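You operate a simulated robot arm through the tools that you are given. There is no shell and no other tool. Be economical: measure what you need, move in short steps, check, and stop when the job is done.

You run a simulated two-armed robot. Do the job below in one go: nothing can be reset, and whatever is moved stays where it is left.

TASK
Open the wooden door of the brown cabinet, take the yellow lump and leave it on the shelf of the brown cupboard, then shut the door. Then shut the jars drawer. The order counts.

The check looks at the end state, three seconds after you hand in, the way a careful person would. Anything else that was tipped, shoved, dropped, spilled or broken makes it a failure.

THE ROBOT
Two 6-joint arms with two-finger grippers on one trunk, on a base that drives. Base frame: it is fixed to the floor where the robot stands at the start and does not move with it; the origin is under the middle of the robot, x ahead of it, y to its left, z up. Units: m, degrees, N and s.
The left shoulder is at the start at [0.07, 0.148, 1.035], the right one opposite. With the tool pointing down near the work surface each hand reaches from about 0.68 to 0.72 m from the robot's upright axis, wherever it stands, measured 20 degrees to its own side. Places, roughly: jars drawer [4, 0.5, 0.3]; shelf of the brown cupboard (51x18 cm) [1.62, -0.34, 0.36]; wooden door of the brown cabinet [1.6, -0.2, 0.3]; yellow lump [3, 0.25, 0.75]. Payload 2.45 kg a hand.
The tool frame of a hand sits at the grasp point between the pads (the TCP): z along the fingers, y along the line on which they close. The tips reach 0.03 m beyond it. The gripper opens to 0.106 m. The gripper's body begins 0.079 m behind the TCP.
Orientation is told as [roll, pitch, yaw] about the base's x, y, z axes, in that order, counted from this pose: with the fingers straight down and closing along the base's y, the tool's x points along the base's -x, its y along +y and its z along -z.

THE INTERFACE
- The arms move only by the tool nudge_tool. It takes "left_deltas", "right_deltas" or both (then of equal length, played together; a hand with none holds still); each is a list of rows, each an object of numbers (a shift or turn left out is 0, a gripper value left out holds the last): "ax", "ay", "az": the turn, a rotation vector about the tool's x, y, z in units of 4 degrees (1.0 is 4 degrees); "tx", "ty", "tz": the shift along the tool's x, y, z in units of 50 mm (1.0 is 50 mm); "claw": the gripper command, from -1 (fully open) to 1 (shut), values between in proportion. In form: [{"ax": .., "ay": .., "az": .., "tx": .., "ty": .., "tz": .., "claw": ..}, ...]. A call has 1 to 12 rows; each row shifts and turns the commanded pose from where the row before left it, along the tool's axes as they then stand. A call with a number of a shift or a turn outside -1 to 1 is refused whole. Each row takes 0.2 s and may step no farther than 0.05 m and 8.6 degrees from the row before; otherwise, or with a gripper value out of range, the whole call is refused. Where a pose cannot be reached the arm comes as near as it can. A force on the tool above 40 N (or 10 N above the force at the start of the call, whichever is more), or a blocked arm, ends the call early, and 0.2 s more pass. The fingers move at their own pace (about 0.072 m/s each) and stop on an object; they squeeze with about 29 N. The grip force told is the motor's: it shows also when the fingers shut on nothing. Time passes only in rows, and 0.2 s behind the last, so rows that do not move let the fingers close. The reply holds the time, the measured pose of the TCP, the force on the tool along the base axes, the opening and the grip force, in the units named above and with some noise, with the torque about the TCP (base axes, N m) and any sound that the robot's microphone picked up.
- Cameras (640 x 400 px; columns grow to the right, rows downward): "scene" is now at [0.1291, 0.0015, 1.2493]; the picture's right is [0.00, -1.00, 0.00], its down [-0.71, -0.00, -0.70] and it looks along [0.70, 0.00, -0.71] (base axes); focal length 272 px, centre (320, 200). "left" rides on the left gripper at [0.076, 0.002, -0.106] in its tool frame; the picture's right is [-0.02, 1.00, 0.00], its down [-0.78, -0.02, -0.62] and it looks along [-0.62, -0.01, 0.78] (tool axes); focal length 247 px, centre (320, 200). "right" rides on the right gripper at [0.076, -0.002, -0.106] in its tool frame; the picture's right is [0.02, 1.00, 0.00], its down [-0.78, 0.02, -0.62] and it looks along [-0.62, 0.01, 0.78] (tool axes); focal length 247 px, centre (320, 200). There is no depth. A picture from a camera that has moved, and an enlarged one, comes with that camera's place and axes in the base frame and with its lens.
- capture(camera): a new picture of that camera. The clock stands still meanwhile.
- slide_trunk(by): slides the trunk up (or, below 0, down) by that many m; the arms and the scene camera ride with it, the base frame stays. It gives what a move gives, with no picture.
- steer(legs): drives the robot by 1 to 6 legs, each [ahead, left, turn to the left] in m, m and degrees, along the robot's own axes; the way and the turn of a leg run together, so that a leg with both is an arc; at most 1.5 m and 180 degrees a leg. The arms and the cameras ride along, it lands a little off, and it stops where it bumps. It gives what a move gives.
- turn_head(pan, tilt): turns the head with the scene camera to pan (to the left, within 86 degrees either way) and tilt (down, from -29 to 69), counted from straight ahead of the robot. It gives what a move gives.
- zoom(camera, box): a new picture of the part [left, top, right, bottom] of that camera's present view, enlarged. The clock stands still meanwhile.
- finish_job(): hands the job in; it is judged then, once.

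Go step by step. Nothing tells you exact positions but the pictures and the camera data: compare them with the known pose of the tool, close in by small moves and look again before you grip or let go. The budget is 165 turns and 118 pictures, counting those below and the enlarged ones. Unless the task says otherwise, let go and move clear before handing in.

The tools are called after ">>>" as a command line: name --argument value ..., lists and objects as JSON in quotes. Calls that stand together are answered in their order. nudge_tool: Moves the arms, as the interface text tells. Its arguments: {"type":"object","properties":{"left_deltas":{"type":"array","items":{"type":"object","properties":{"ax":{"type":"number"},"ay":{"type":"number"},"az":{"type":"number"},"tx":{"type":"number"},"ty":{"type":"number"},"tz":{"type":"number"},"claw":{"type":"number"}}}},"right_deltas":{"type":"array","items":{"type":"object","properties":{"ax":{"type":"number"},"ay":{"type":"number"},"az":{"type":"number"},"tx":{"type":"number"},"ty":{"type":"number"},"tz":{"type":"number"},"claw":{"type":"number"}}}}},"required":[]} The other tools are called the same way: slide_trunk (by) slides the trunk up or down; steer (legs) drives the base; turn_head (pan, tilt) turns the head that bears the scene camera; capture (camera) takes a picture; zoom (camera, box) takes an enlarged picture of a part of a camera's view; finish_job () hands the job in.

At the start:

```text
time: 0.0
left_tool_pos: [0.5534, 0.1373, 0.6989]
left_ee_rot: [0.0, -0.2, 0.1]
left_contact_force: [-0.1, 0.3, -0.5]
left_moment: [0.01, 0.03, 0.03]
left_finger_gap: 0.1057
left_grasp_force: 0.0
right_tool_pos: [0.4026, -0.1792, 0.6017]
right_ee_rot: [-1.1, -0.2, -0.1]
right_contact_force: [1.1, -0.4, -0.4]
right_moment: [0.01, -0.02, 0.02]
right_finger_gap: 0.106
right_grasp_force: 0.0
trunk travel left (down, up): [-0.508, 0.432]
robot x, y, heading: [-0.0033, -0.0032, -0.1]
head pan, tilt: [0.2, 45.4]
```

scene: 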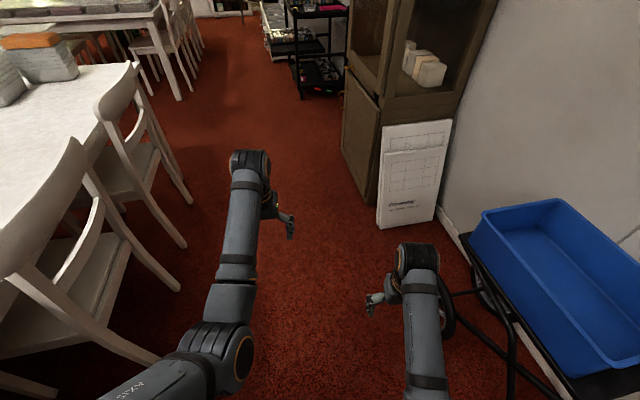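
right: 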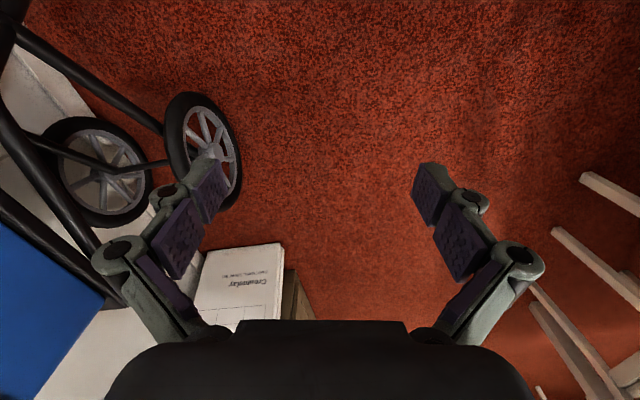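
left: 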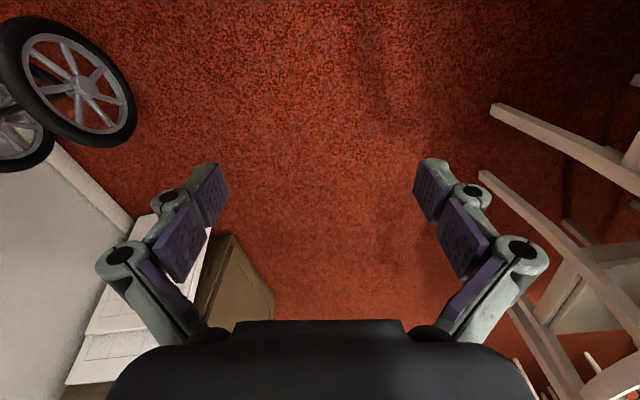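

I see the brown cabinet ahead on the right, its door facing the aisle (+y). I look around with the head first.

>>> turn_head --pan -5 --tilt 20

>>> capture --camera "scene"

>>> zoom --camera "scene" --box '[240, 60, 480, 210]'

```text
time: 0.9
left_tool_pos: [0.552, 0.1377, 0.699]
left_ee_rot: [-0.1, -0.1, 0.0]
left_contact_force: [0.0, -0.2, -0.3]
left_moment: [0.0, -0.01, -0.02]
left_finger_gap: 0.1061
left_grasp_force: 0.1
right_tool_pos: [0.402, -0.1795, 0.6015]
right_ee_rot: [-1.2, -0.1, 0.0]
right_contact_force: [0.0, 0.7, -0.5]
right_moment: [-0.03, 0.01, -0.01]
right_finger_gap: 0.1057
right_grasp_force: 0.1
trunk travel left (down, up): [-0.508, 0.432]
robot x, y, heading: [0.0008, 0.0015, 0.0]
head pan, tilt: [-5.0, 20.0]
```

```text
114 pictures are left
camera scene: at [0.1409, -0.0069, 1.2885], right [-0.09, -1.0, 0.0], down [-0.34, 0.03, -0.94], along [0.94, -0.08, -0.34], focal length 272 px, centre (320, 200)
```

scene: 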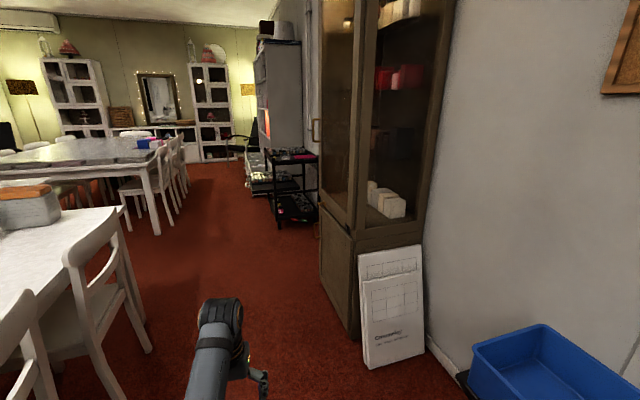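

```text
2.67 times, centred on (360, 135) of scene
camera zoom: at [0.1409, -0.0069, 1.2885], right [-0.09, -1.0, 0.0], down [-0.34, 0.03, -0.94], along [0.94, -0.08, -0.34], focal length 726 px, centre (213, 373)
```

zoom: 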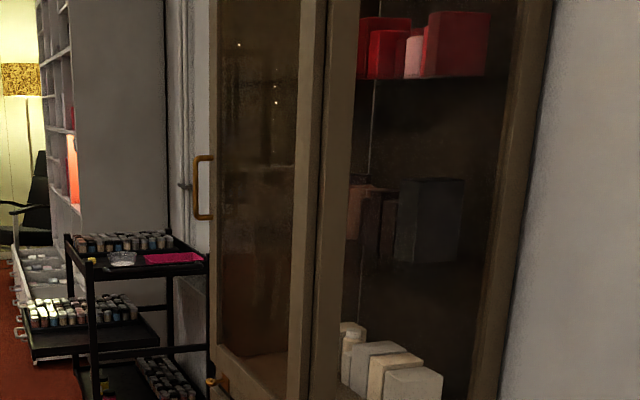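

>>> turn_head --pan 30 --tilt 35

>>> capture --camera "scene"

```text
time: 1.9
left_tool_pos: [0.5524, 0.1379, 0.6986]
left_ee_rot: [-0.1, -0.1, 0.1]
left_contact_force: [0.4, 0.3, -0.1]
left_moment: [0.0, -0.02, 0.02]
left_finger_gap: 0.1061
left_grasp_force: 0.1
right_tool_pos: [0.4021, -0.1794, 0.6015]
right_ee_rot: [-1.1, -0.1, 0.0]
right_contact_force: [-0.5, 0.5, 0.3]
right_moment: [0.0, -0.01, 0.02]
right_finger_gap: 0.1061
right_grasp_force: 0.1
trunk travel left (down, up): [-0.508, 0.432]
robot x, y, heading: [-0.0017, -0.0005, 0.0]
head pan, tilt: [30.0, 35.0]
```

```text
112 pictures are left
camera scene: at [0.1244, 0.0452, 1.2647], right [0.5, -0.87, 0.0], down [-0.5, -0.29, -0.82], along [0.71, 0.41, -0.57], focal length 272 px, centre (320, 200)
```

scene: 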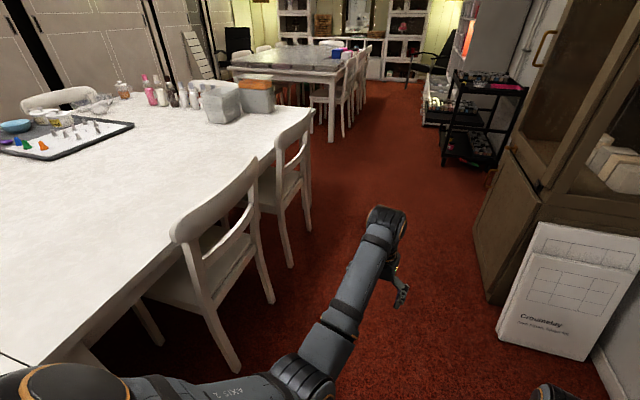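

The room is turned about 20° left of my frame; the cabinet front runs from about (1.32,-0.32) to (1.8,-0.15). I drive along the aisle to the gap opposite the door and face it.

>>> steer --legs '[[0.9, 0.2, 0], [0.7, 0.45, 0], [0, 0, -70]]'

>>> turn_head --pan 0 --tilt 45

>>> capture --camera "scene"

```text
time: 9.7
left_tool_pos: [1.9495, 0.7731, 0.6975]
left_ee_rot: [-0.1, 0.1, 3.3]
left_contact_force: [0.9, 1.1, -1.2]
left_moment: [-0.02, 0.05, 0.01]
left_finger_gap: 0.1059
left_grasp_force: 0.1
right_tool_pos: [1.8168, 0.4477, 0.6004]
right_ee_rot: [-1.3, 0.2, 3.3]
right_contact_force: [0.7, 0.1, -0.4]
right_moment: [-0.04, 0.04, 0.03]
right_finger_gap: 0.106
right_grasp_force: 0.0
trunk travel left (down, up): [-0.508, 0.432]
robot x, y, heading: [1.405, 0.6008, 3.2]
head pan, tilt: [30.0, 35.0]
stopped in leg 2: the robot was blocked; the commanded pose is now the measured one
```

```text
time: 10.6
left_tool_pos: [1.9472, 0.7711, 0.6982]
left_ee_rot: [0.0, -0.1, 3.3]
left_contact_force: [-0.6, -0.3, -0.2]
left_moment: [0.04, 0.01, -0.02]
left_finger_gap: 0.1059
left_grasp_force: 0.0
right_tool_pos: [1.815, 0.4452, 0.602]
right_ee_rot: [-1.4, 0.1, 3.2]
right_contact_force: [-0.1, 0.9, 0.8]
right_moment: [0.03, -0.02, -0.01]
right_finger_gap: 0.106
right_grasp_force: 0.0
trunk travel left (down, up): [-0.508, 0.432]
robot x, y, heading: [1.4017, 0.6033, 3.4]
head pan, tilt: [0.0, 45.0]
```

```text
111 pictures are left
camera scene: at [1.5333, 0.6114, 1.2499], right [0.06, -1.0, 0.0], down [-0.71, -0.04, -0.71], along [0.71, 0.04, -0.71], focal length 272 px, centre (320, 200)
```

scene: 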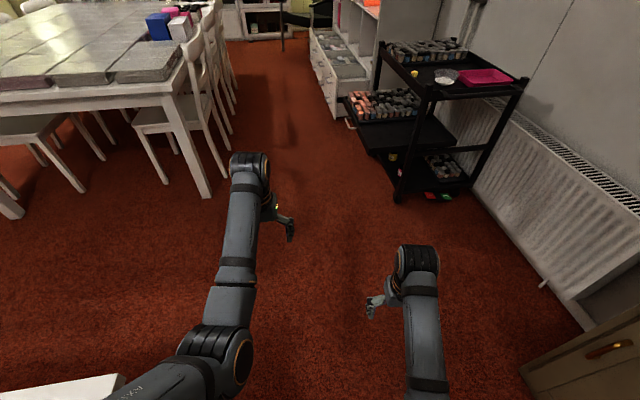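

I bumped something on the left, most likely the near chair; I check it, and the cabinet.

>>> turn_head --pan 86 --tilt 45

>>> capture --camera "scene"

>>> turn_head --pan -70 --tilt 45

>>> capture --camera "scene"

```text
time: 12.2
left_tool_pos: [1.9482, 0.7713, 0.6994]
left_ee_rot: [-0.1, -0.1, 3.2]
left_contact_force: [-0.1, 0.1, -0.7]
left_moment: [-0.02, 0.01, -0.02]
left_finger_gap: 0.106
left_grasp_force: 0.2
right_tool_pos: [1.8144, 0.4454, 0.6024]
right_ee_rot: [-1.3, -0.1, 3.3]
right_contact_force: [0.1, 0.2, 0.7]
right_moment: [-0.02, 0.0, -0.01]
right_finger_gap: 0.1059
right_grasp_force: 0.0
trunk travel left (down, up): [-0.508, 0.432]
robot x, y, heading: [1.4027, 0.6034, 3.2]
head pan, tilt: [85.9, 45.0]
```

```text
110 pictures are left
camera scene: at [1.4532, 0.6879, 1.2499], right [1.0, -0.01, 0.0], down [-0.01, -0.71, -0.71], along [0.01, 0.71, -0.71], focal length 272 px, centre (320, 200)
```

scene: 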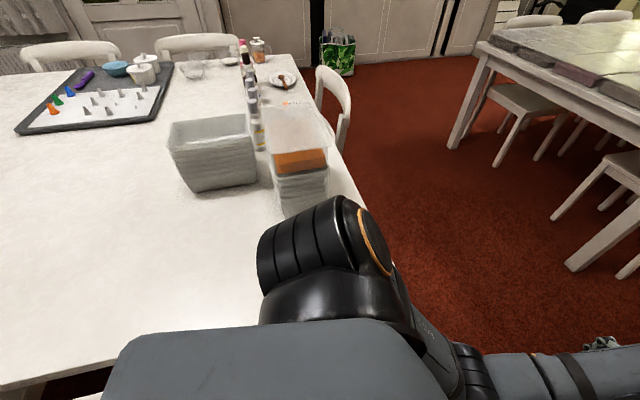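

```text
time: 14.6
left_tool_pos: [1.9478, 0.7718, 0.6991]
left_ee_rot: [0.0, 0.0, 3.3]
left_contact_force: [0.2, 0.1, 0.0]
left_moment: [0.0, 0.0, 0.02]
left_finger_gap: 0.106
left_grasp_force: 0.1
right_tool_pos: [1.8144, 0.4461, 0.6012]
right_ee_rot: [-1.3, -0.1, 3.3]
right_contact_force: [0.4, -0.2, 0.2]
right_moment: [0.01, 0.07, -0.01]
right_finger_gap: 0.1059
right_grasp_force: 0.1
trunk travel left (down, up): [-0.508, 0.432]
robot x, y, heading: [1.4011, 0.6032, 3.2]
head pan, tilt: [-70.0, 45.0]
```

```text
109 pictures are left
camera scene: at [1.4842, 0.5319, 1.2499], right [-0.92, -0.4, 0.0], down [-0.28, 0.65, -0.71], along [0.28, -0.65, -0.71], focal length 272 px, centre (320, 200)
```

scene: 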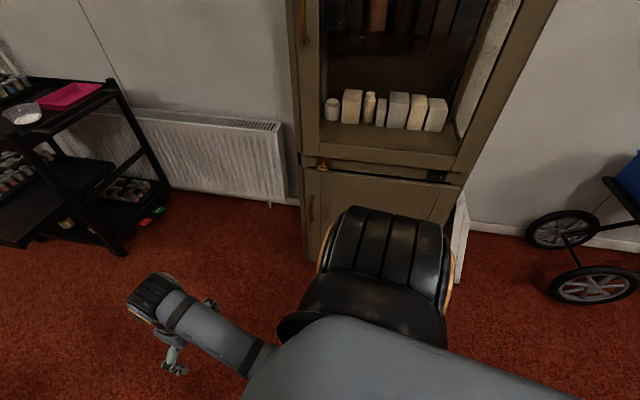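

>>> steer --legs '[[0.05, -0.05, 0], [0.4, 0.02, 0], [0, 0, -74]]'

>>> turn_head --pan 0 --tilt 45

>>> capture --camera "scene"

>>> turn_head --pan -86 --tilt 45

>>> capture --camera "scene"

```text
time: 21.0
left_tool_pos: [2.1507, 0.1123, 0.6968]
left_ee_rot: [0.0, -0.1, -72.6]
left_contact_force: [-0.2, 0.6, -0.1]
left_moment: [-0.04, -0.01, -0.01]
left_finger_gap: 0.1061
left_grasp_force: 0.1
right_tool_pos: [1.8032, 0.1622, 0.6015]
right_ee_rot: [-1.3, -0.3, -72.5]
right_contact_force: [0.4, -0.8, -0.8]
right_moment: [-0.02, 0.0, 0.0]
right_finger_gap: 0.1061
right_grasp_force: 0.1
trunk travel left (down, up): [-0.508, 0.432]
robot x, y, heading: [1.8535, 0.5963, -72.6]
head pan, tilt: [-70.0, 45.0]
```

```text
time: 22.4
left_tool_pos: [2.1512, 0.1128, 0.6991]
left_ee_rot: [-0.1, -0.1, -72.6]
left_contact_force: [0.3, 0.7, -0.3]
left_moment: [0.0, 0.04, 0.02]
left_finger_gap: 0.1058
left_grasp_force: 0.1
right_tool_pos: [1.803, 0.1615, 0.6029]
right_ee_rot: [-1.3, -0.1, -72.5]
right_contact_force: [-0.2, -0.1, -0.2]
right_moment: [0.0, 0.0, -0.01]
right_finger_gap: 0.1062
right_grasp_force: 0.1
trunk travel left (down, up): [-0.508, 0.432]
robot x, y, heading: [1.8567, 0.5957, -72.6]
head pan, tilt: [0.0, 45.0]
```

```text
108 pictures are left
camera scene: at [1.892, 0.4744, 1.2499], right [-0.95, -0.3, 0.0], down [-0.21, 0.67, -0.71], along [0.21, -0.67, -0.71], focal length 272 px, centre (320, 200)
```

scene: 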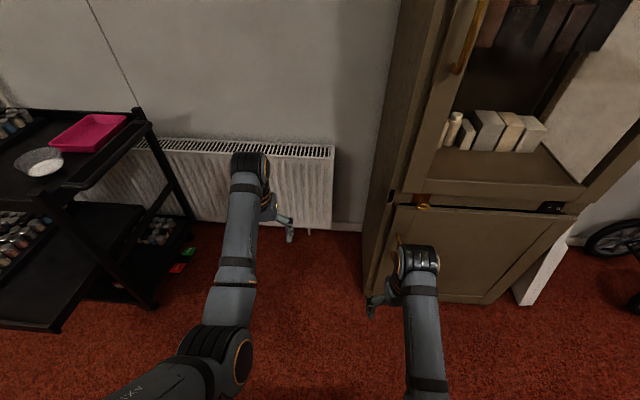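

```text
time: 24.0
left_tool_pos: [2.1515, 0.1133, 0.6982]
left_ee_rot: [0.0, -0.1, -72.6]
left_contact_force: [0.5, 0.3, -0.1]
left_moment: [0.02, 0.03, -0.01]
left_finger_gap: 0.1062
left_grasp_force: 0.0
right_tool_pos: [1.8022, 0.1629, 0.6025]
right_ee_rot: [-1.3, -0.1, -72.5]
right_contact_force: [0.0, 0.6, -0.5]
right_moment: [-0.03, 0.0, 0.0]
right_finger_gap: 0.1062
right_grasp_force: 0.1
trunk travel left (down, up): [-0.508, 0.432]
robot x, y, heading: [1.8568, 0.5975, -72.5]
head pan, tilt: [-85.9, 45.0]
```

```text
107 pictures are left
camera scene: at [1.792, 0.5221, 1.2499], right [-0.37, 0.93, 0.0], down [0.66, 0.26, -0.71], along [-0.66, -0.26, -0.71], focal length 272 px, centre (320, 200)
```

scene: 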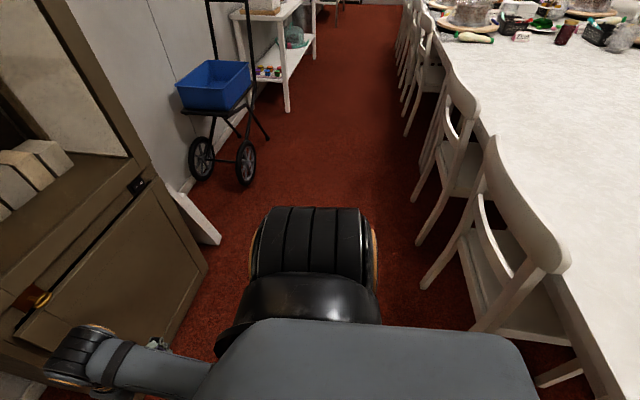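

The cabinet door has its handle on the left edge (far side), hinges on the right. I turn the right hand toward horizontal.

>>> nudge_tool --right_deltas '[{"ay": -1}, {"ay": -1}, {"ay": -1}, {"ay": -1}, {"ay": -1}, {"ay": -1}, {"ay": -1}, {"ay": -1}, {"ay": -1}, {"ay": -1}, {"ay": -1}, {"ay": -1}]'

>>> turn_head --pan 0 --tilt 50

>>> capture --camera "scene"

>>> capture --camera "right"

```text
time: 26.1
left_tool_pos: [2.1502, 0.1129, 0.6988]
left_ee_rot: [0.0, 0.0, -72.6]
left_contact_force: [-0.5, 0.1, -0.5]
left_moment: [0.0, 0.02, -0.01]
left_finger_gap: 0.1058
left_grasp_force: 0.2
right_tool_pos: [1.7806, 0.145, 0.6058]
right_ee_rot: [-10.3, -38.0, -62.2]
right_contact_force: [0.0, -0.6, 0.1]
right_moment: [-0.01, -0.01, 0.02]
right_finger_gap: 0.1061
right_grasp_force: 0.1
trunk travel left (down, up): [-0.508, 0.432]
robot x, y, heading: [1.8541, 0.6015, -73.0]
head pan, tilt: [-85.9, 45.0]
stopped in row 10 (right hand): the arm was blocked; the commanded pose is now the measured one
```

```text
time: 27.7
left_tool_pos: [2.1512, 0.1125, 0.6976]
left_ee_rot: [0.0, -0.2, -72.6]
left_contact_force: [1.4, -0.3, 0.0]
left_moment: [0.03, 0.02, -0.02]
left_finger_gap: 0.1063
left_grasp_force: 0.0
right_tool_pos: [1.7784, 0.144, 0.6066]
right_ee_rot: [-10.3, -38.1, -62.3]
right_contact_force: [0.1, 0.3, -0.3]
right_moment: [0.01, 0.02, -0.02]
right_finger_gap: 0.1059
right_grasp_force: 0.1
trunk travel left (down, up): [-0.508, 0.432]
robot x, y, heading: [1.8559, 0.5956, -72.4]
head pan, tilt: [0.0, 50.0]
```

```text
106 pictures are left
camera scene: at [1.8907, 0.4785, 1.243], right [-0.95, -0.3, 0.0], down [-0.23, 0.73, -0.64], along [0.19, -0.61, -0.77], focal length 272 px, centre (320, 200)
```

scene: 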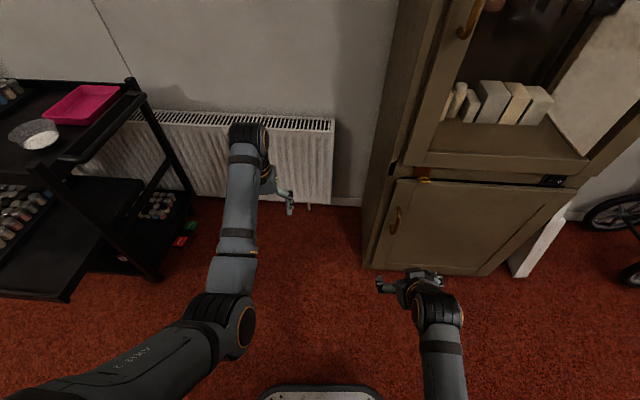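

```text
105 pictures are left
camera right: at [1.7359, 0.2645, 0.6423], right [0.91, 0.37, -0.15], down [0.22, -0.15, 0.96], along [0.34, -0.91, -0.22], focal length 247 px, centre (320, 200)
```

right: 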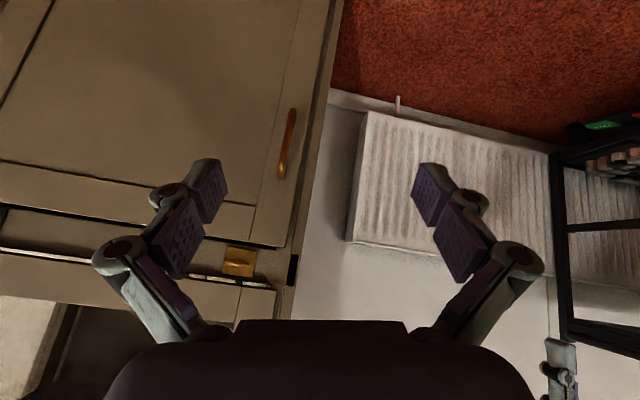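

>>> zoom --camera "right" --box '[180, 90, 380, 300]'

>>> zoom --camera "scene" --box '[360, 130, 620, 290]'

```text
1.90 times, centred on (280, 195) of right
camera zoom: at [1.7359, 0.2645, 0.6423], right [0.91, 0.37, -0.15], down [0.22, -0.15, 0.96], along [0.34, -0.91, -0.22], focal length 470 px, centre (396, 210)
```

zoom: 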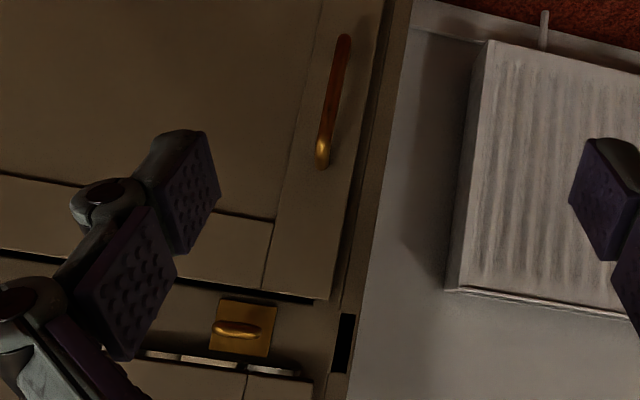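

```text
2.46 times, centred on (490, 210) of scene
camera zoom: at [1.8907, 0.4785, 1.243], right [-0.95, -0.3, 0.0], down [-0.23, 0.73, -0.64], along [0.19, -0.61, -0.77], focal length 670 px, centre (-98, 175)
```

zoom: 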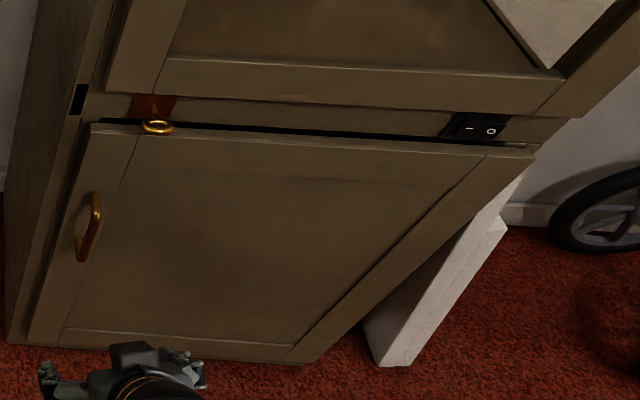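

The handle sits near (1.80,-0.13,0.465). I move the right hand forward and up so the wrist can turn further.

>>> nudge_tool --right_deltas '[{"tx": -0.72, "ty": -0.1, "tz": 0.17}, {"tx": -0.72, "ty": -0.1, "tz": 0.17}, {"tx": -0.72, "ty": -0.1, "tz": 0.17}, {"ay": -1}, {"ay": -1}, {"ay": -1}, {"ay": -1}, {"ay": -1}, {"ay": -1}, {"ay": -1}, {"ay": -1}]'

>>> capture --camera "right"

```text
time: 30.1
left_tool_pos: [2.1508, 0.113, 0.6982]
left_ee_rot: [0.0, -0.1, -72.6]
left_contact_force: [-0.5, 0.9, -0.3]
left_moment: [0.01, 0.01, 0.0]
left_finger_gap: 0.1061
left_grasp_force: 0.1
right_tool_pos: [1.8078, 0.0483, 0.6566]
right_ee_rot: [-23.0, -69.1, -47.0]
right_contact_force: [0.6, -0.2, 0.8]
right_moment: [-0.02, 0.02, 0.02]
right_finger_gap: 0.1059
right_grasp_force: 0.0
trunk travel left (down, up): [-0.508, 0.432]
robot x, y, heading: [1.8561, 0.5981, -72.5]
head pan, tilt: [0.0, 50.0]
```

```text
102 pictures are left
camera right: at [1.7555, 0.1645, 0.6203], right [0.92, 0.36, -0.16], down [0.02, 0.36, 0.93], along [0.4, -0.86, 0.32], focal length 247 px, centre (320, 200)
```

right: 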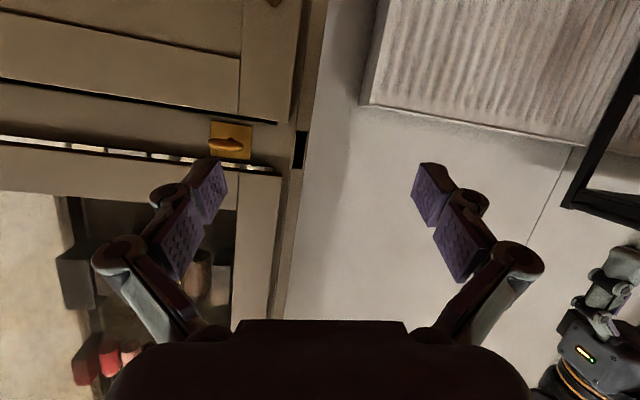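

>>> nudge_tool --right_deltas '[{"ax": 0.12, "ay": -0.94, "az": 0.48}, {"ax": 0.12, "ay": -0.94, "az": 0.48}, {"ax": 0.12, "ay": -0.94, "az": 0.48}, {"ax": 0.12, "ay": -0.94, "az": 0.48}, {"ax": 0.12, "ay": -0.94, "az": 0.48}]'

>>> slide_trunk --by -0.19

>>> capture --camera "right"

>>> capture --camera "scene"

```text
time: 31.3
left_tool_pos: [2.1519, 0.1128, 0.6976]
left_ee_rot: [-0.1, -0.1, -72.7]
left_contact_force: [0.4, -0.1, 0.3]
left_moment: [-0.05, 0.0, -0.01]
left_finger_gap: 0.1061
left_grasp_force: 0.0
right_tool_pos: [1.8081, 0.0501, 0.6559]
right_ee_rot: [72.3, -89.0, -145.1]
right_contact_force: [0.1, 0.5, 0.1]
right_moment: [-0.01, 0.0, 0.03]
right_finger_gap: 0.1058
right_grasp_force: 0.0
right hand out of reach, approached as far as the arm can: row 4
trunk travel left (down, up): [-0.508, 0.432]
robot x, y, heading: [1.8549, 0.5982, -72.8]
head pan, tilt: [0.0, 50.0]
```

```text
time: 33.4
left_tool_pos: [2.1522, 0.1127, 0.5089]
left_ee_rot: [0.1, -0.1, -72.6]
left_contact_force: [-0.5, 0.8, -0.7]
left_moment: [0.01, 0.03, 0.01]
left_finger_gap: 0.106
left_grasp_force: 0.0
right_tool_pos: [1.8072, 0.0487, 0.4667]
right_ee_rot: [71.0, -89.0, -143.7]
right_contact_force: [0.7, 0.2, 0.5]
right_moment: [0.01, 0.02, 0.01]
right_finger_gap: 0.1059
right_grasp_force: 0.0
trunk travel left (down, up): [-0.318, 0.622]
robot x, y, heading: [1.8584, 0.5963, -72.6]
head pan, tilt: [0.0, 50.0]
```

```text
101 pictures are left
camera right: at [1.7751, 0.1518, 0.3904], right [0.96, 0.3, 0.0], down [-0.18, 0.59, 0.79], along [0.24, -0.75, 0.62], focal length 247 px, centre (320, 200)
```

right: 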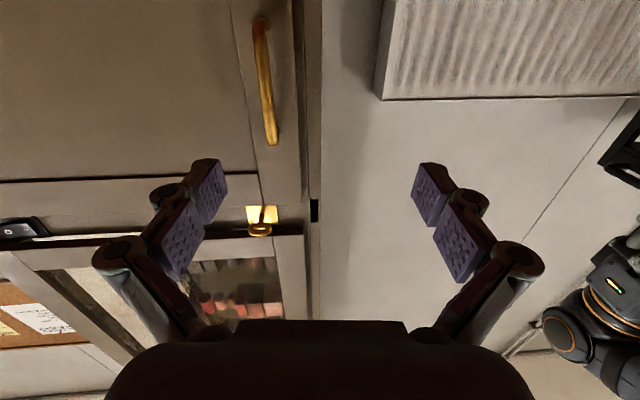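

```text
100 pictures are left
camera scene: at [1.8907, 0.4787, 1.053], right [-0.95, -0.3, 0.0], down [-0.23, 0.73, -0.64], along [0.19, -0.61, -0.77], focal length 272 px, centre (320, 200)
```

scene: 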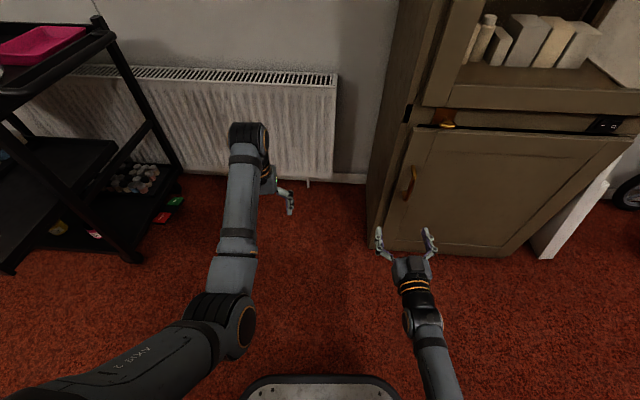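

>>> nudge_tool --right_deltas '[{"ty": -0.6}, {"ty": -0.6}, {"tz": 0.7}, {"tz": 0.7}, {"tz": 0.6}]'

>>> capture --camera "right"

>>> zoom --camera "scene" --box '[340, 90, 500, 260]'

```text
time: 34.6
left_tool_pos: [2.1512, 0.1125, 0.5087]
left_ee_rot: [0.0, -0.1, -72.6]
left_contact_force: [1.0, 0.7, 0.0]
left_moment: [0.02, -0.01, 0.02]
left_finger_gap: 0.106
left_grasp_force: 0.0
right_tool_pos: [1.781, -0.0657, 0.465]
right_ee_rot: [69.7, -88.9, -142.6]
right_contact_force: [-0.4, -0.1, -0.1]
right_moment: [-0.03, 0.04, 0.0]
right_finger_gap: 0.1059
right_grasp_force: 0.0
trunk travel left (down, up): [-0.318, 0.622]
robot x, y, heading: [1.8552, 0.5999, -72.8]
head pan, tilt: [0.0, 50.0]
```

```text
99 pictures are left
camera right: at [1.7483, 0.038, 0.3896], right [0.96, 0.3, 0.0], down [-0.18, 0.59, 0.79], along [0.24, -0.75, 0.62], focal length 247 px, centre (320, 200)
```

right: 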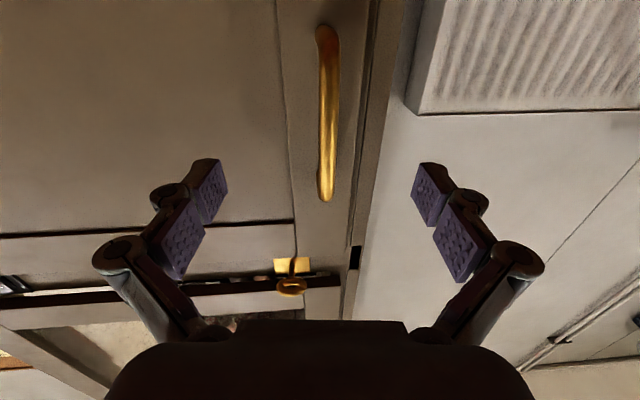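

```text
2.35 times, centred on (420, 175) of scene
camera zoom: at [1.8908, 0.4784, 1.053], right [-0.95, -0.3, 0.0], down [-0.23, 0.73, -0.64], along [0.19, -0.61, -0.77], focal length 641 px, centre (85, 259)
```

zoom: 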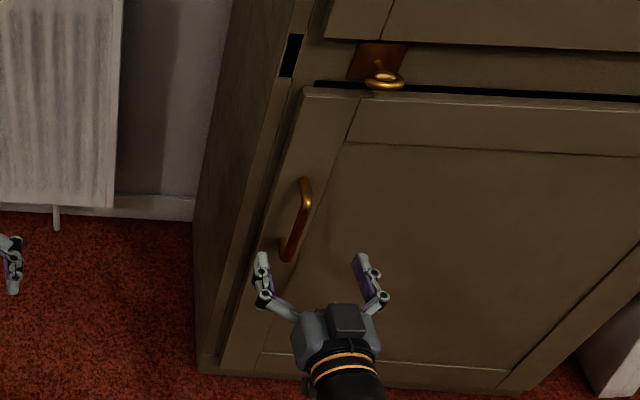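

>>> nudge_tool --right_deltas '[{"tz": 0.45}, {"tz": 0.45}, {"tz": 0.4}]'

>>> capture --camera "right"

>>> zoom --camera "scene" --box '[340, 90, 500, 260]'

```text
time: 35.4
left_tool_pos: [2.1503, 0.1125, 0.5091]
left_ee_rot: [0.0, -0.1, -72.6]
left_contact_force: [0.0, -0.4, 0.0]
left_moment: [-0.02, 0.01, -0.01]
left_finger_gap: 0.1059
left_grasp_force: 0.2
right_tool_pos: [1.8001, -0.1274, 0.4635]
right_ee_rot: [68.3, -88.9, -141.2]
right_contact_force: [0.2, 0.4, -0.2]
right_moment: [0.02, 0.03, 0.01]
right_finger_gap: 0.1061
right_grasp_force: 0.0
trunk travel left (down, up): [-0.318, 0.622]
robot x, y, heading: [1.8558, 0.5966, -72.6]
head pan, tilt: [0.0, 50.0]
```

```text
97 pictures are left
camera right: at [1.7674, -0.0252, 0.3894], right [0.96, 0.3, 0.0], down [-0.18, 0.59, 0.79], along [0.24, -0.75, 0.62], focal length 247 px, centre (320, 200)
```

right: 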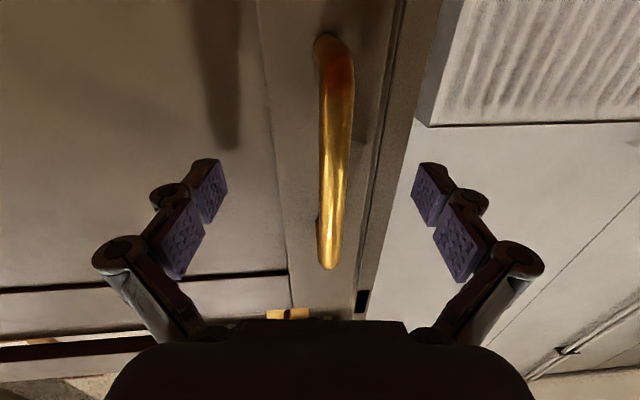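

```text
2.35 times, centred on (420, 175) of scene
camera zoom: at [1.8908, 0.4784, 1.0529], right [-0.95, -0.3, 0.0], down [-0.23, 0.73, -0.64], along [0.19, -0.61, -0.77], focal length 641 px, centre (85, 259)
```

zoom: 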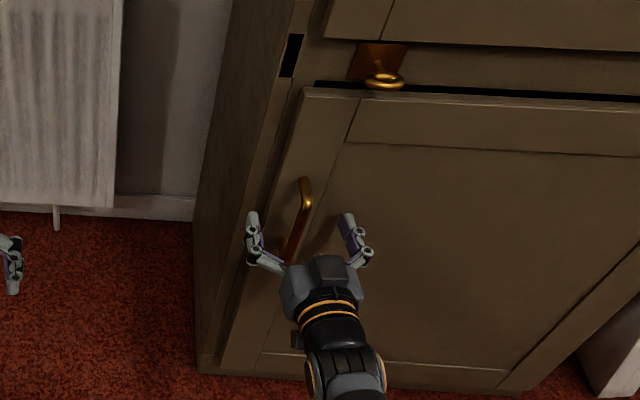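

>>> nudge_tool --right_deltas '[{"tz": 0.1, "claw": 1}, {"claw": 1}, {"claw": 1}, {"claw": 1}, {"claw": 1}]'

>>> capture --camera "right"

```text
time: 36.1
left_tool_pos: [2.148, 0.114, 0.5098]
left_ee_rot: [-0.1, -0.2, -72.9]
left_contact_force: [-0.3, 0.6, 0.4]
left_moment: [0.03, -0.06, 0.0]
left_finger_gap: 0.1062
left_grasp_force: 0.0
right_tool_pos: [1.7957, -0.1273, 0.4605]
right_ee_rot: [52.9, -89.0, -126.1]
right_contact_force: [6.5, 27.7, 0.3]
right_moment: [-0.36, 0.14, -0.73]
right_finger_gap: 0.0297
right_grasp_force: 17.7
trunk travel left (down, up): [-0.318, 0.622]
robot x, y, heading: [1.8502, 0.6028, -72.9]
head pan, tilt: [0.0, 50.0]
stopped in row 3 (right hand): the force on the tool passed its limit at 46 N (the readings are from after the stop); the commanded pose is now the measured one
```

```text
95 pictures are left
camera right: at [1.7639, -0.0246, 0.3865], right [0.96, 0.29, -0.01], down [-0.17, 0.59, 0.79], along [0.23, -0.76, 0.61], focal length 247 px, centre (320, 200)
```

right: 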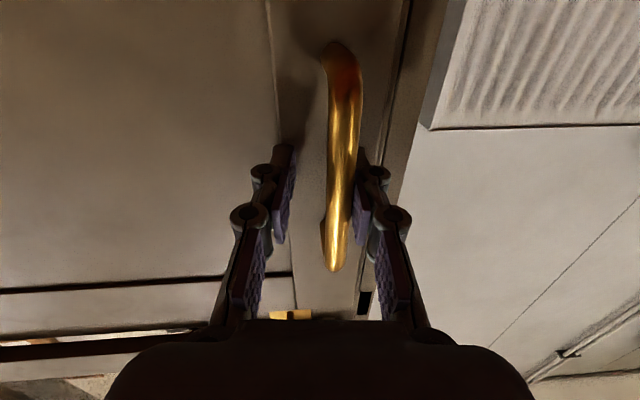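

>>> nudge_tool --right_deltas '[{"tz": -0.2, "ty": 0.1, "claw": 0.4}, {"claw": 1}, {"claw": 1}, {"claw": 1}]'

>>> capture --camera "right"

```text
time: 37.1
left_tool_pos: [2.1515, 0.1136, 0.5087]
left_ee_rot: [-0.3, 0.0, -72.7]
left_contact_force: [0.0, 0.0, 0.1]
left_moment: [0.0, -0.02, 0.0]
left_finger_gap: 0.106
left_grasp_force: 0.2
right_tool_pos: [1.8033, -0.1194, 0.4635]
right_ee_rot: [52.2, -89.0, -125.0]
right_contact_force: [34.5, 10.0, -1.5]
right_moment: [-0.68, 0.6, -0.11]
right_finger_gap: 0.0114
right_grasp_force: 36.3
trunk travel left (down, up): [-0.318, 0.622]
robot x, y, heading: [1.8527, 0.6, -72.5]
head pan, tilt: [0.0, 50.0]
```

```text
94 pictures are left
camera right: at [1.77, -0.0159, 0.3874], right [0.96, 0.29, -0.01], down [-0.17, 0.59, 0.79], along [0.24, -0.75, 0.61], focal length 247 px, centre (320, 200)
```

right: 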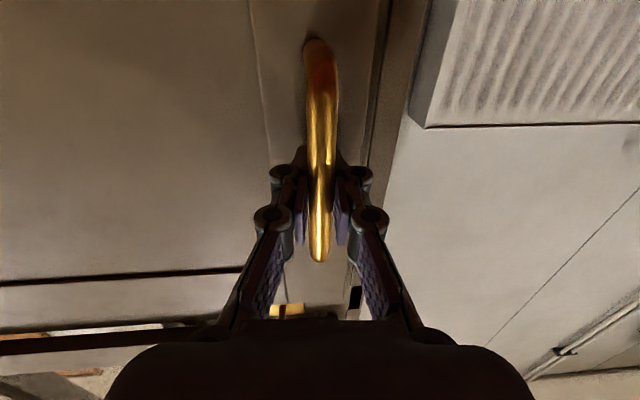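

The bar is held (gap 11 mm). I pull gently along the opening arc.

>>> nudge_tool --right_deltas '[{"ty": 0.15, "claw": 1}, {"tz": -0.4, "ax": -0.5}, {"tz": -0.4, "ax": -0.6}]'

>>> zoom --camera "scene" --box '[340, 90, 580, 260]'

```text
time: 37.9
left_tool_pos: [2.1475, 0.1113, 0.5104]
left_ee_rot: [0.1, -0.2, -72.9]
left_contact_force: [0.3, -0.2, 0.5]
left_moment: [0.02, 0.0, 0.0]
left_finger_gap: 0.106
left_grasp_force: 0.1
right_tool_pos: [1.7884, -0.0797, 0.463]
right_ee_rot: [58.1, -89.2, -126.8]
right_contact_force: [-16.0, -6.8, 9.4]
right_moment: [0.01, 0.91, -0.03]
right_finger_gap: 0.0114
right_grasp_force: 36.6
trunk travel left (down, up): [-0.318, 0.622]
robot x, y, heading: [1.854, 0.5976, -72.7]
head pan, tilt: [0.0, 50.0]
```

```text
2.35 times, centred on (460, 175) of scene
camera zoom: at [1.8882, 0.4796, 1.0533], right [-0.96, -0.3, 0.0], down [-0.23, 0.73, -0.64], along [0.19, -0.61, -0.77], focal length 641 px, centre (-9, 259)
```

zoom: 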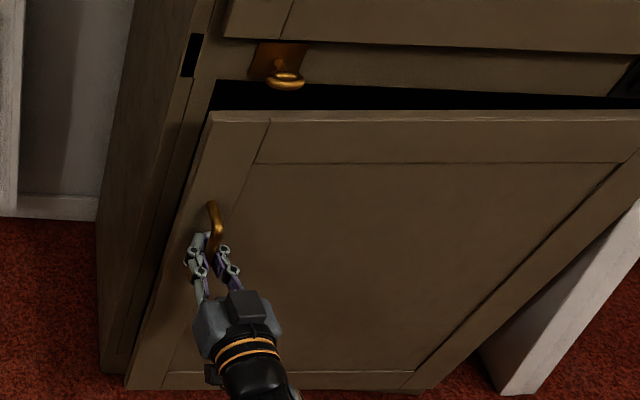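

>>> nudge_tool --right_deltas '[{"tz": -0.6, "ax": -0.85, "ty": -0.1}, {"tz": -0.6, "ax": -0.85, "ty": -0.05}, {"tz": -0.6, "ax": -0.85, "ty": -0.05}, {"tz": -0.6, "ax": -0.85, "ty": -0.05}, {"tz": -0.6, "ax": -0.85, "ty": -0.05}, {"tz": -0.6, "ax": -0.85, "ty": -0.05}]'

>>> capture --camera "scene"

```text
time: 39.0
left_tool_pos: [2.1503, 0.113, 0.5087]
left_ee_rot: [0.0, -0.1, -72.7]
left_contact_force: [0.0, -0.6, 0.9]
left_moment: [-0.02, 0.02, 0.01]
left_finger_gap: 0.1062
left_grasp_force: 0.0
right_tool_pos: [1.7311, 0.0307, 0.4619]
right_ee_rot: [76.2, -89.2, -130.1]
right_contact_force: [5.4, 3.9, -0.4]
right_moment: [-1.03, 0.24, -0.09]
right_finger_gap: 0.0118
right_grasp_force: 36.0
trunk travel left (down, up): [-0.318, 0.622]
robot x, y, heading: [1.8543, 0.6018, -72.5]
head pan, tilt: [0.0, 50.0]
stopped in row 5 (right hand): the force on the tool passed its limit at 47 N (the readings are from after the stop); the commanded pose is now the measured one
```

```text
92 pictures are left
camera scene: at [1.8911, 0.4799, 1.053], right [-0.95, -0.3, 0.0], down [-0.23, 0.73, -0.64], along [0.19, -0.61, -0.77], focal length 272 px, centre (320, 200)
```

scene: 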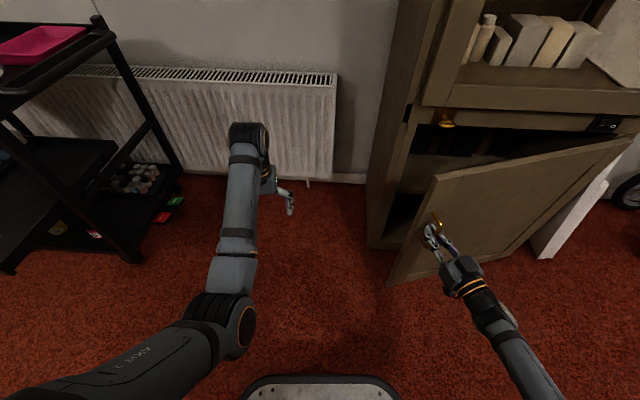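

>>> nudge_tool --right_deltas '[{"tz": -0.5, "ax": -0.7, "ty": -0.02}, {"tz": -0.5, "ax": -0.7, "ty": -0.02}, {"tz": -0.5, "ax": -0.7, "ty": -0.02}, {"tz": -0.5, "ax": -0.7, "ty": -0.02}]'

```text
time: 40.0
left_tool_pos: [2.1504, 0.1141, 0.5086]
left_ee_rot: [-0.1, -0.1, -72.6]
left_contact_force: [0.2, -0.1, 0.4]
left_moment: [0.0, 0.01, 0.01]
left_finger_gap: 0.1058
left_grasp_force: 0.1
right_tool_pos: [1.6651, 0.1045, 0.462]
right_ee_rot: [77.0, -89.3, -119.8]
right_contact_force: [4.5, 3.2, -0.9]
right_moment: [-0.86, 0.27, 0.01]
right_finger_gap: 0.0114
right_grasp_force: 36.3
trunk travel left (down, up): [-0.318, 0.622]
robot x, y, heading: [1.8545, 0.6002, -72.5]
head pan, tilt: [0.0, 50.0]
stopped in row 4 (right hand): the force on the tool passed its limit at 42 N (the readings are from after the stop); the commanded pose is now the measured one
```

>>> nudge_tool --right_deltas '[{"tz": -0.4, "ax": -0.6, "ty": 0.02}, {"tz": -0.4, "ax": -0.6, "ty": 0.02}, {"tz": -0.4, "ax": -0.6, "ty": 0.02}, {"tz": -0.4, "ax": -0.6, "ty": 0.02}, {"tz": -0.4, "ax": -0.6, "ty": 0.02}]'

>>> capture --camera "scene"

```text
time: 40.9
left_tool_pos: [2.1503, 0.1131, 0.5084]
left_ee_rot: [0.1, 0.0, -72.7]
left_contact_force: [-0.1, 0.0, 0.1]
left_moment: [-0.02, 0.03, 0.01]
left_finger_gap: 0.1062
left_grasp_force: 0.1
right_tool_pos: [1.6204, 0.1414, 0.4622]
right_ee_rot: [49.9, -88.8, -85.9]
right_contact_force: [-4.3, -4.4, -1.8]
right_moment: [-0.44, 0.6, 0.04]
right_finger_gap: 0.0113
right_grasp_force: 36.5
right hand out of reach, approached as far as the arm can: row 4
trunk travel left (down, up): [-0.318, 0.622]
robot x, y, heading: [1.8533, 0.5993, -72.6]
head pan, tilt: [0.0, 50.0]
stopped in row 4 (right hand): the force on the tool passed its limit at 50 N (the readings are from after the stop); the commanded pose is now the measured one
```

```text
91 pictures are left
camera scene: at [1.8903, 0.4787, 1.0526], right [-0.95, -0.3, 0.0], down [-0.23, 0.73, -0.64], along [0.19, -0.61, -0.77], focal length 272 px, centre (320, 200)
```

scene: 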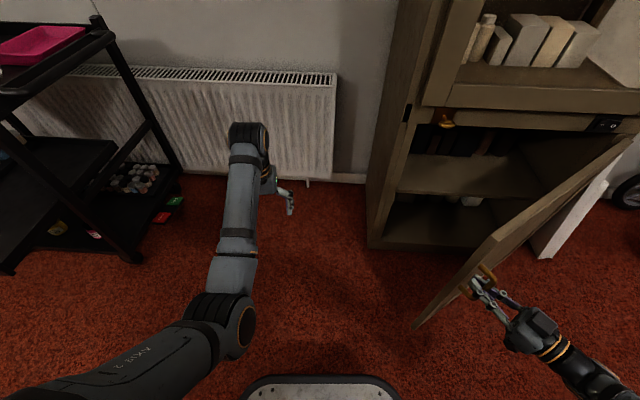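

The door is open about 37°. I let the handle go, back off and bring the right hand around to the inside of the door.

>>> nudge_tool --right_deltas '[{"claw": 0}, {"claw": 0}, {"claw": 0}, {"tz": -0.5}, {"tz": -0.5}, {"tz": -0.5}]'

>>> capture --camera "scene"

```text
time: 42.3
left_tool_pos: [2.1498, 0.1128, 0.5088]
left_ee_rot: [0.0, -0.1, -72.7]
left_contact_force: [0.1, 1.3, 0.4]
left_moment: [0.02, -0.02, 0.0]
left_finger_gap: 0.1062
left_grasp_force: 0.0
right_tool_pos: [1.6214, 0.1602, 0.465]
right_ee_rot: [47.6, -88.7, -83.8]
right_contact_force: [-0.8, -0.6, 0.4]
right_moment: [0.01, -0.01, 0.0]
right_finger_gap: 0.0531
right_grasp_force: 0.0
right hand out of reach, approached as far as the arm can: row 4, 5, 6
trunk travel left (down, up): [-0.318, 0.622]
robot x, y, heading: [1.856, 0.6017, -72.3]
head pan, tilt: [0.0, 50.0]
```

```text
90 pictures are left
camera scene: at [1.8904, 0.4792, 1.053], right [-0.95, -0.3, 0.0], down [-0.23, 0.73, -0.64], along [0.19, -0.61, -0.77], focal length 272 px, centre (320, 200)
```

scene: 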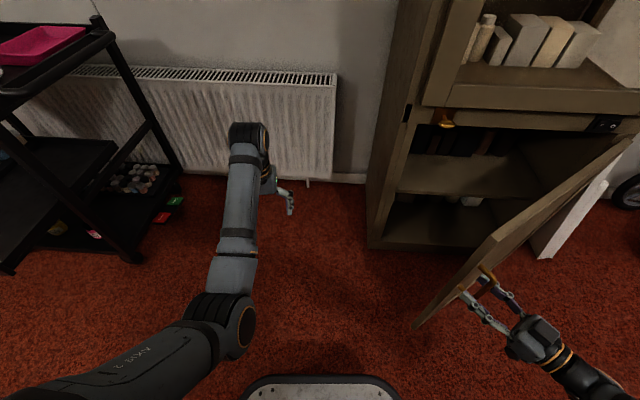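

>>> steer --legs '[[-0.1, 0.03, 0]]'

>>> nudge_tool --right_deltas '[{"ax": 1, "claw": 1}, {"ax": 1, "ty": 0.5}, {"ax": 1, "ty": 0.6}, {"ax": 1, "ty": 0.8}, {"ax": 1, "ty": 0.8}, {"ax": 1, "ty": 0.8}, {"ax": 1, "ty": 0.8}, {"ax": 1, "ty": 0.8}]'

>>> capture --camera "scene"

```text
time: 43.2
left_tool_pos: [2.1497, 0.1402, 0.5079]
left_ee_rot: [-0.1, 0.0, -72.9]
left_contact_force: [0.3, -0.2, -0.4]
left_moment: [0.0, 0.03, -0.04]
left_finger_gap: 0.1061
left_grasp_force: 0.0
right_tool_pos: [1.6158, 0.18, 0.4633]
right_ee_rot: [40.4, -88.5, -77.7]
right_contact_force: [-13.1, -18.1, 1.0]
right_moment: [-0.23, 0.2, -0.08]
right_finger_gap: 0.0668
right_grasp_force: 10.7
trunk travel left (down, up): [-0.318, 0.622]
robot x, y, heading: [1.8567, 0.6278, -72.6]
head pan, tilt: [0.0, 50.0]
stopped in leg 1: the force on the tool passed its limit at 57 N (the readings are from after the stop); the commanded pose is now the measured one
```

```text
time: 43.6
left_tool_pos: [2.1468, 0.1377, 0.5078]
left_ee_rot: [0.1, 0.2, -72.8]
left_contact_force: [-0.2, -0.3, 1.0]
left_moment: [0.02, -0.03, -0.02]
left_finger_gap: 0.106
left_grasp_force: 0.1
right_tool_pos: [1.6105, 0.1745, 0.4639]
right_ee_rot: [39.5, -88.5, -81.1]
right_contact_force: [-34.8, -49.4, 13.8]
right_moment: [-0.19, 1.04, -0.28]
right_finger_gap: 0.05
right_grasp_force: 28.4
trunk travel left (down, up): [-0.318, 0.622]
robot x, y, heading: [1.8481, 0.6245, -72.9]
head pan, tilt: [0.0, 50.0]
stopped in row 2 (right hand): the force on the tool passed its limit at 47 N (the readings are from after the stop); the commanded pose is now the measured one
```

```text
89 pictures are left
camera scene: at [1.8872, 0.5038, 1.053], right [-0.95, -0.3, 0.0], down [-0.23, 0.73, -0.64], along [0.19, -0.61, -0.77], focal length 272 px, centre (320, 200)
```

scene: 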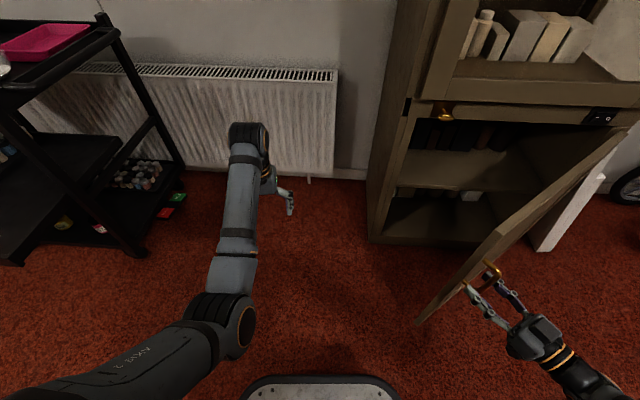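

>>> zoom --camera "scene" --box '[420, 230, 580, 370]'

>>> capture --camera "right"

```text
2.86 times, centred on (500, 300) of scene
camera zoom: at [1.8872, 0.5038, 1.053], right [-0.95, -0.3, 0.0], down [-0.23, 0.73, -0.64], along [0.19, -0.61, -0.77], focal length 778 px, centre (-194, -86)
```

zoom: 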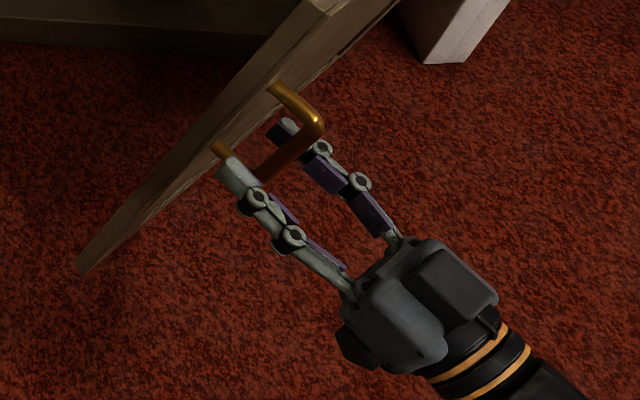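

```text
87 pictures are left
camera right: at [1.5283, 0.2467, 0.39], right [0.66, 0.75, 0.0], down [-0.45, 0.4, 0.8], along [0.6, -0.53, 0.61], focal length 247 px, centre (320, 200)
```

right: 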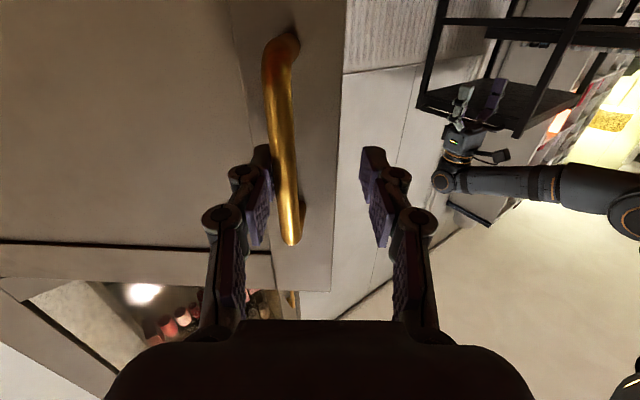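

The hinge-side finger was still against the bar. I open fully, centre, and then back the base off.

>>> nudge_tool --right_deltas '[{"claw": -1}, {"claw": -1}, {"claw": -1}, {"claw": -1, "ty": -0.4}, {"claw": -1}]'

>>> steer --legs '[[-0.1, 0.0, 0]]'

>>> capture --camera "scene"

```text
time: 44.8
left_tool_pos: [2.1488, 0.1411, 0.5087]
left_ee_rot: [0.0, -0.1, -72.8]
left_contact_force: [0.6, -0.1, -0.3]
left_moment: [-0.01, 0.01, 0.0]
left_finger_gap: 0.1059
left_grasp_force: 0.0
right_tool_pos: [1.6016, 0.165, 0.4657]
right_ee_rot: [36.3, -88.6, -77.2]
right_contact_force: [0.0, 0.1, 0.3]
right_moment: [0.03, -0.02, -0.02]
right_finger_gap: 0.1059
right_grasp_force: 0.0
trunk travel left (down, up): [-0.318, 0.622]
robot x, y, heading: [1.8523, 0.6257, -72.6]
head pan, tilt: [0.0, 50.0]
```

```text
time: 46.0
left_tool_pos: [2.12, 0.2332, 0.5093]
left_ee_rot: [0.0, 0.0, -72.7]
left_contact_force: [-0.7, -0.6, 0.3]
left_moment: [0.01, -0.02, -0.02]
left_finger_gap: 0.1061
left_grasp_force: 0.1
right_tool_pos: [1.5732, 0.2579, 0.4665]
right_ee_rot: [37.2, -88.6, -78.1]
right_contact_force: [0.6, 0.5, 0.3]
right_moment: [0.03, -0.01, 0.0]
right_finger_gap: 0.1059
right_grasp_force: 0.1
trunk travel left (down, up): [-0.318, 0.622]
robot x, y, heading: [1.8241, 0.7191, -72.7]
head pan, tilt: [0.0, 50.0]
```

```text
86 pictures are left
camera scene: at [1.8605, 0.601, 1.0531], right [-0.95, -0.3, 0.0], down [-0.23, 0.73, -0.64], along [0.19, -0.61, -0.77], focal length 272 px, centre (320, 200)
```

scene: 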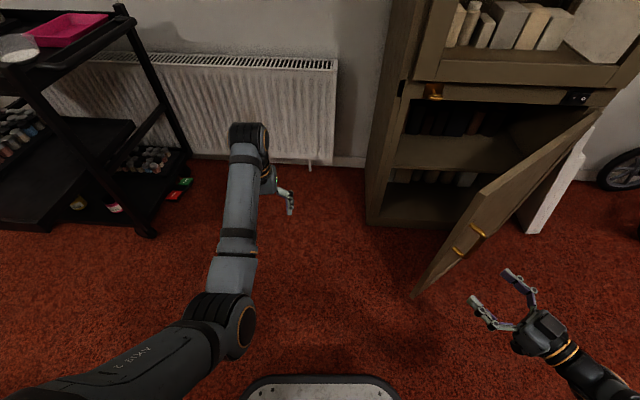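

>>> nudge_tool --right_deltas '[{"ax": 1, "claw": 1, "tz": -0.3}, {"ax": 1, "ty": 0.5, "tz": -0.3}, {"ax": 1, "ty": 0.6, "tz": -0.3}, {"ax": 1, "ty": 0.8}, {"ax": 1, "ty": 0.8}, {"ax": 1, "ty": 0.8}, {"ax": 1, "ty": 0.8}, {"ax": 1, "ty": 0.8}]'

>>> capture --camera "scene"

```text
time: 47.8
left_tool_pos: [2.1141, 0.233, 0.5113]
left_ee_rot: [0.9, -0.3, -72.8]
left_contact_force: [0.3, -0.7, 0.2]
left_moment: [-0.02, 0.04, 0.01]
left_finger_gap: 0.1059
left_grasp_force: 0.1
right_tool_pos: [1.7522, 0.4268, 0.4632]
right_ee_rot: [-41.5, -88.4, -26.7]
right_contact_force: [0.2, 0.1, -0.8]
right_moment: [0.01, -0.01, -0.05]
right_finger_gap: 0.0001
right_grasp_force: 28.8
trunk travel left (down, up): [-0.318, 0.622]
robot x, y, heading: [1.8244, 0.7194, -72.6]
head pan, tilt: [0.0, 50.0]
```

```text
85 pictures are left
camera scene: at [1.8457, 0.5976, 1.0529], right [-0.95, -0.3, -0.02], down [-0.22, 0.73, -0.64], along [0.2, -0.61, -0.76], focal length 272 px, centre (320, 200)
```

scene: 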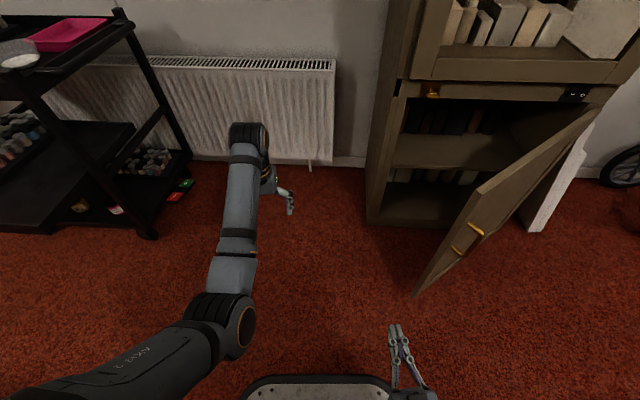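

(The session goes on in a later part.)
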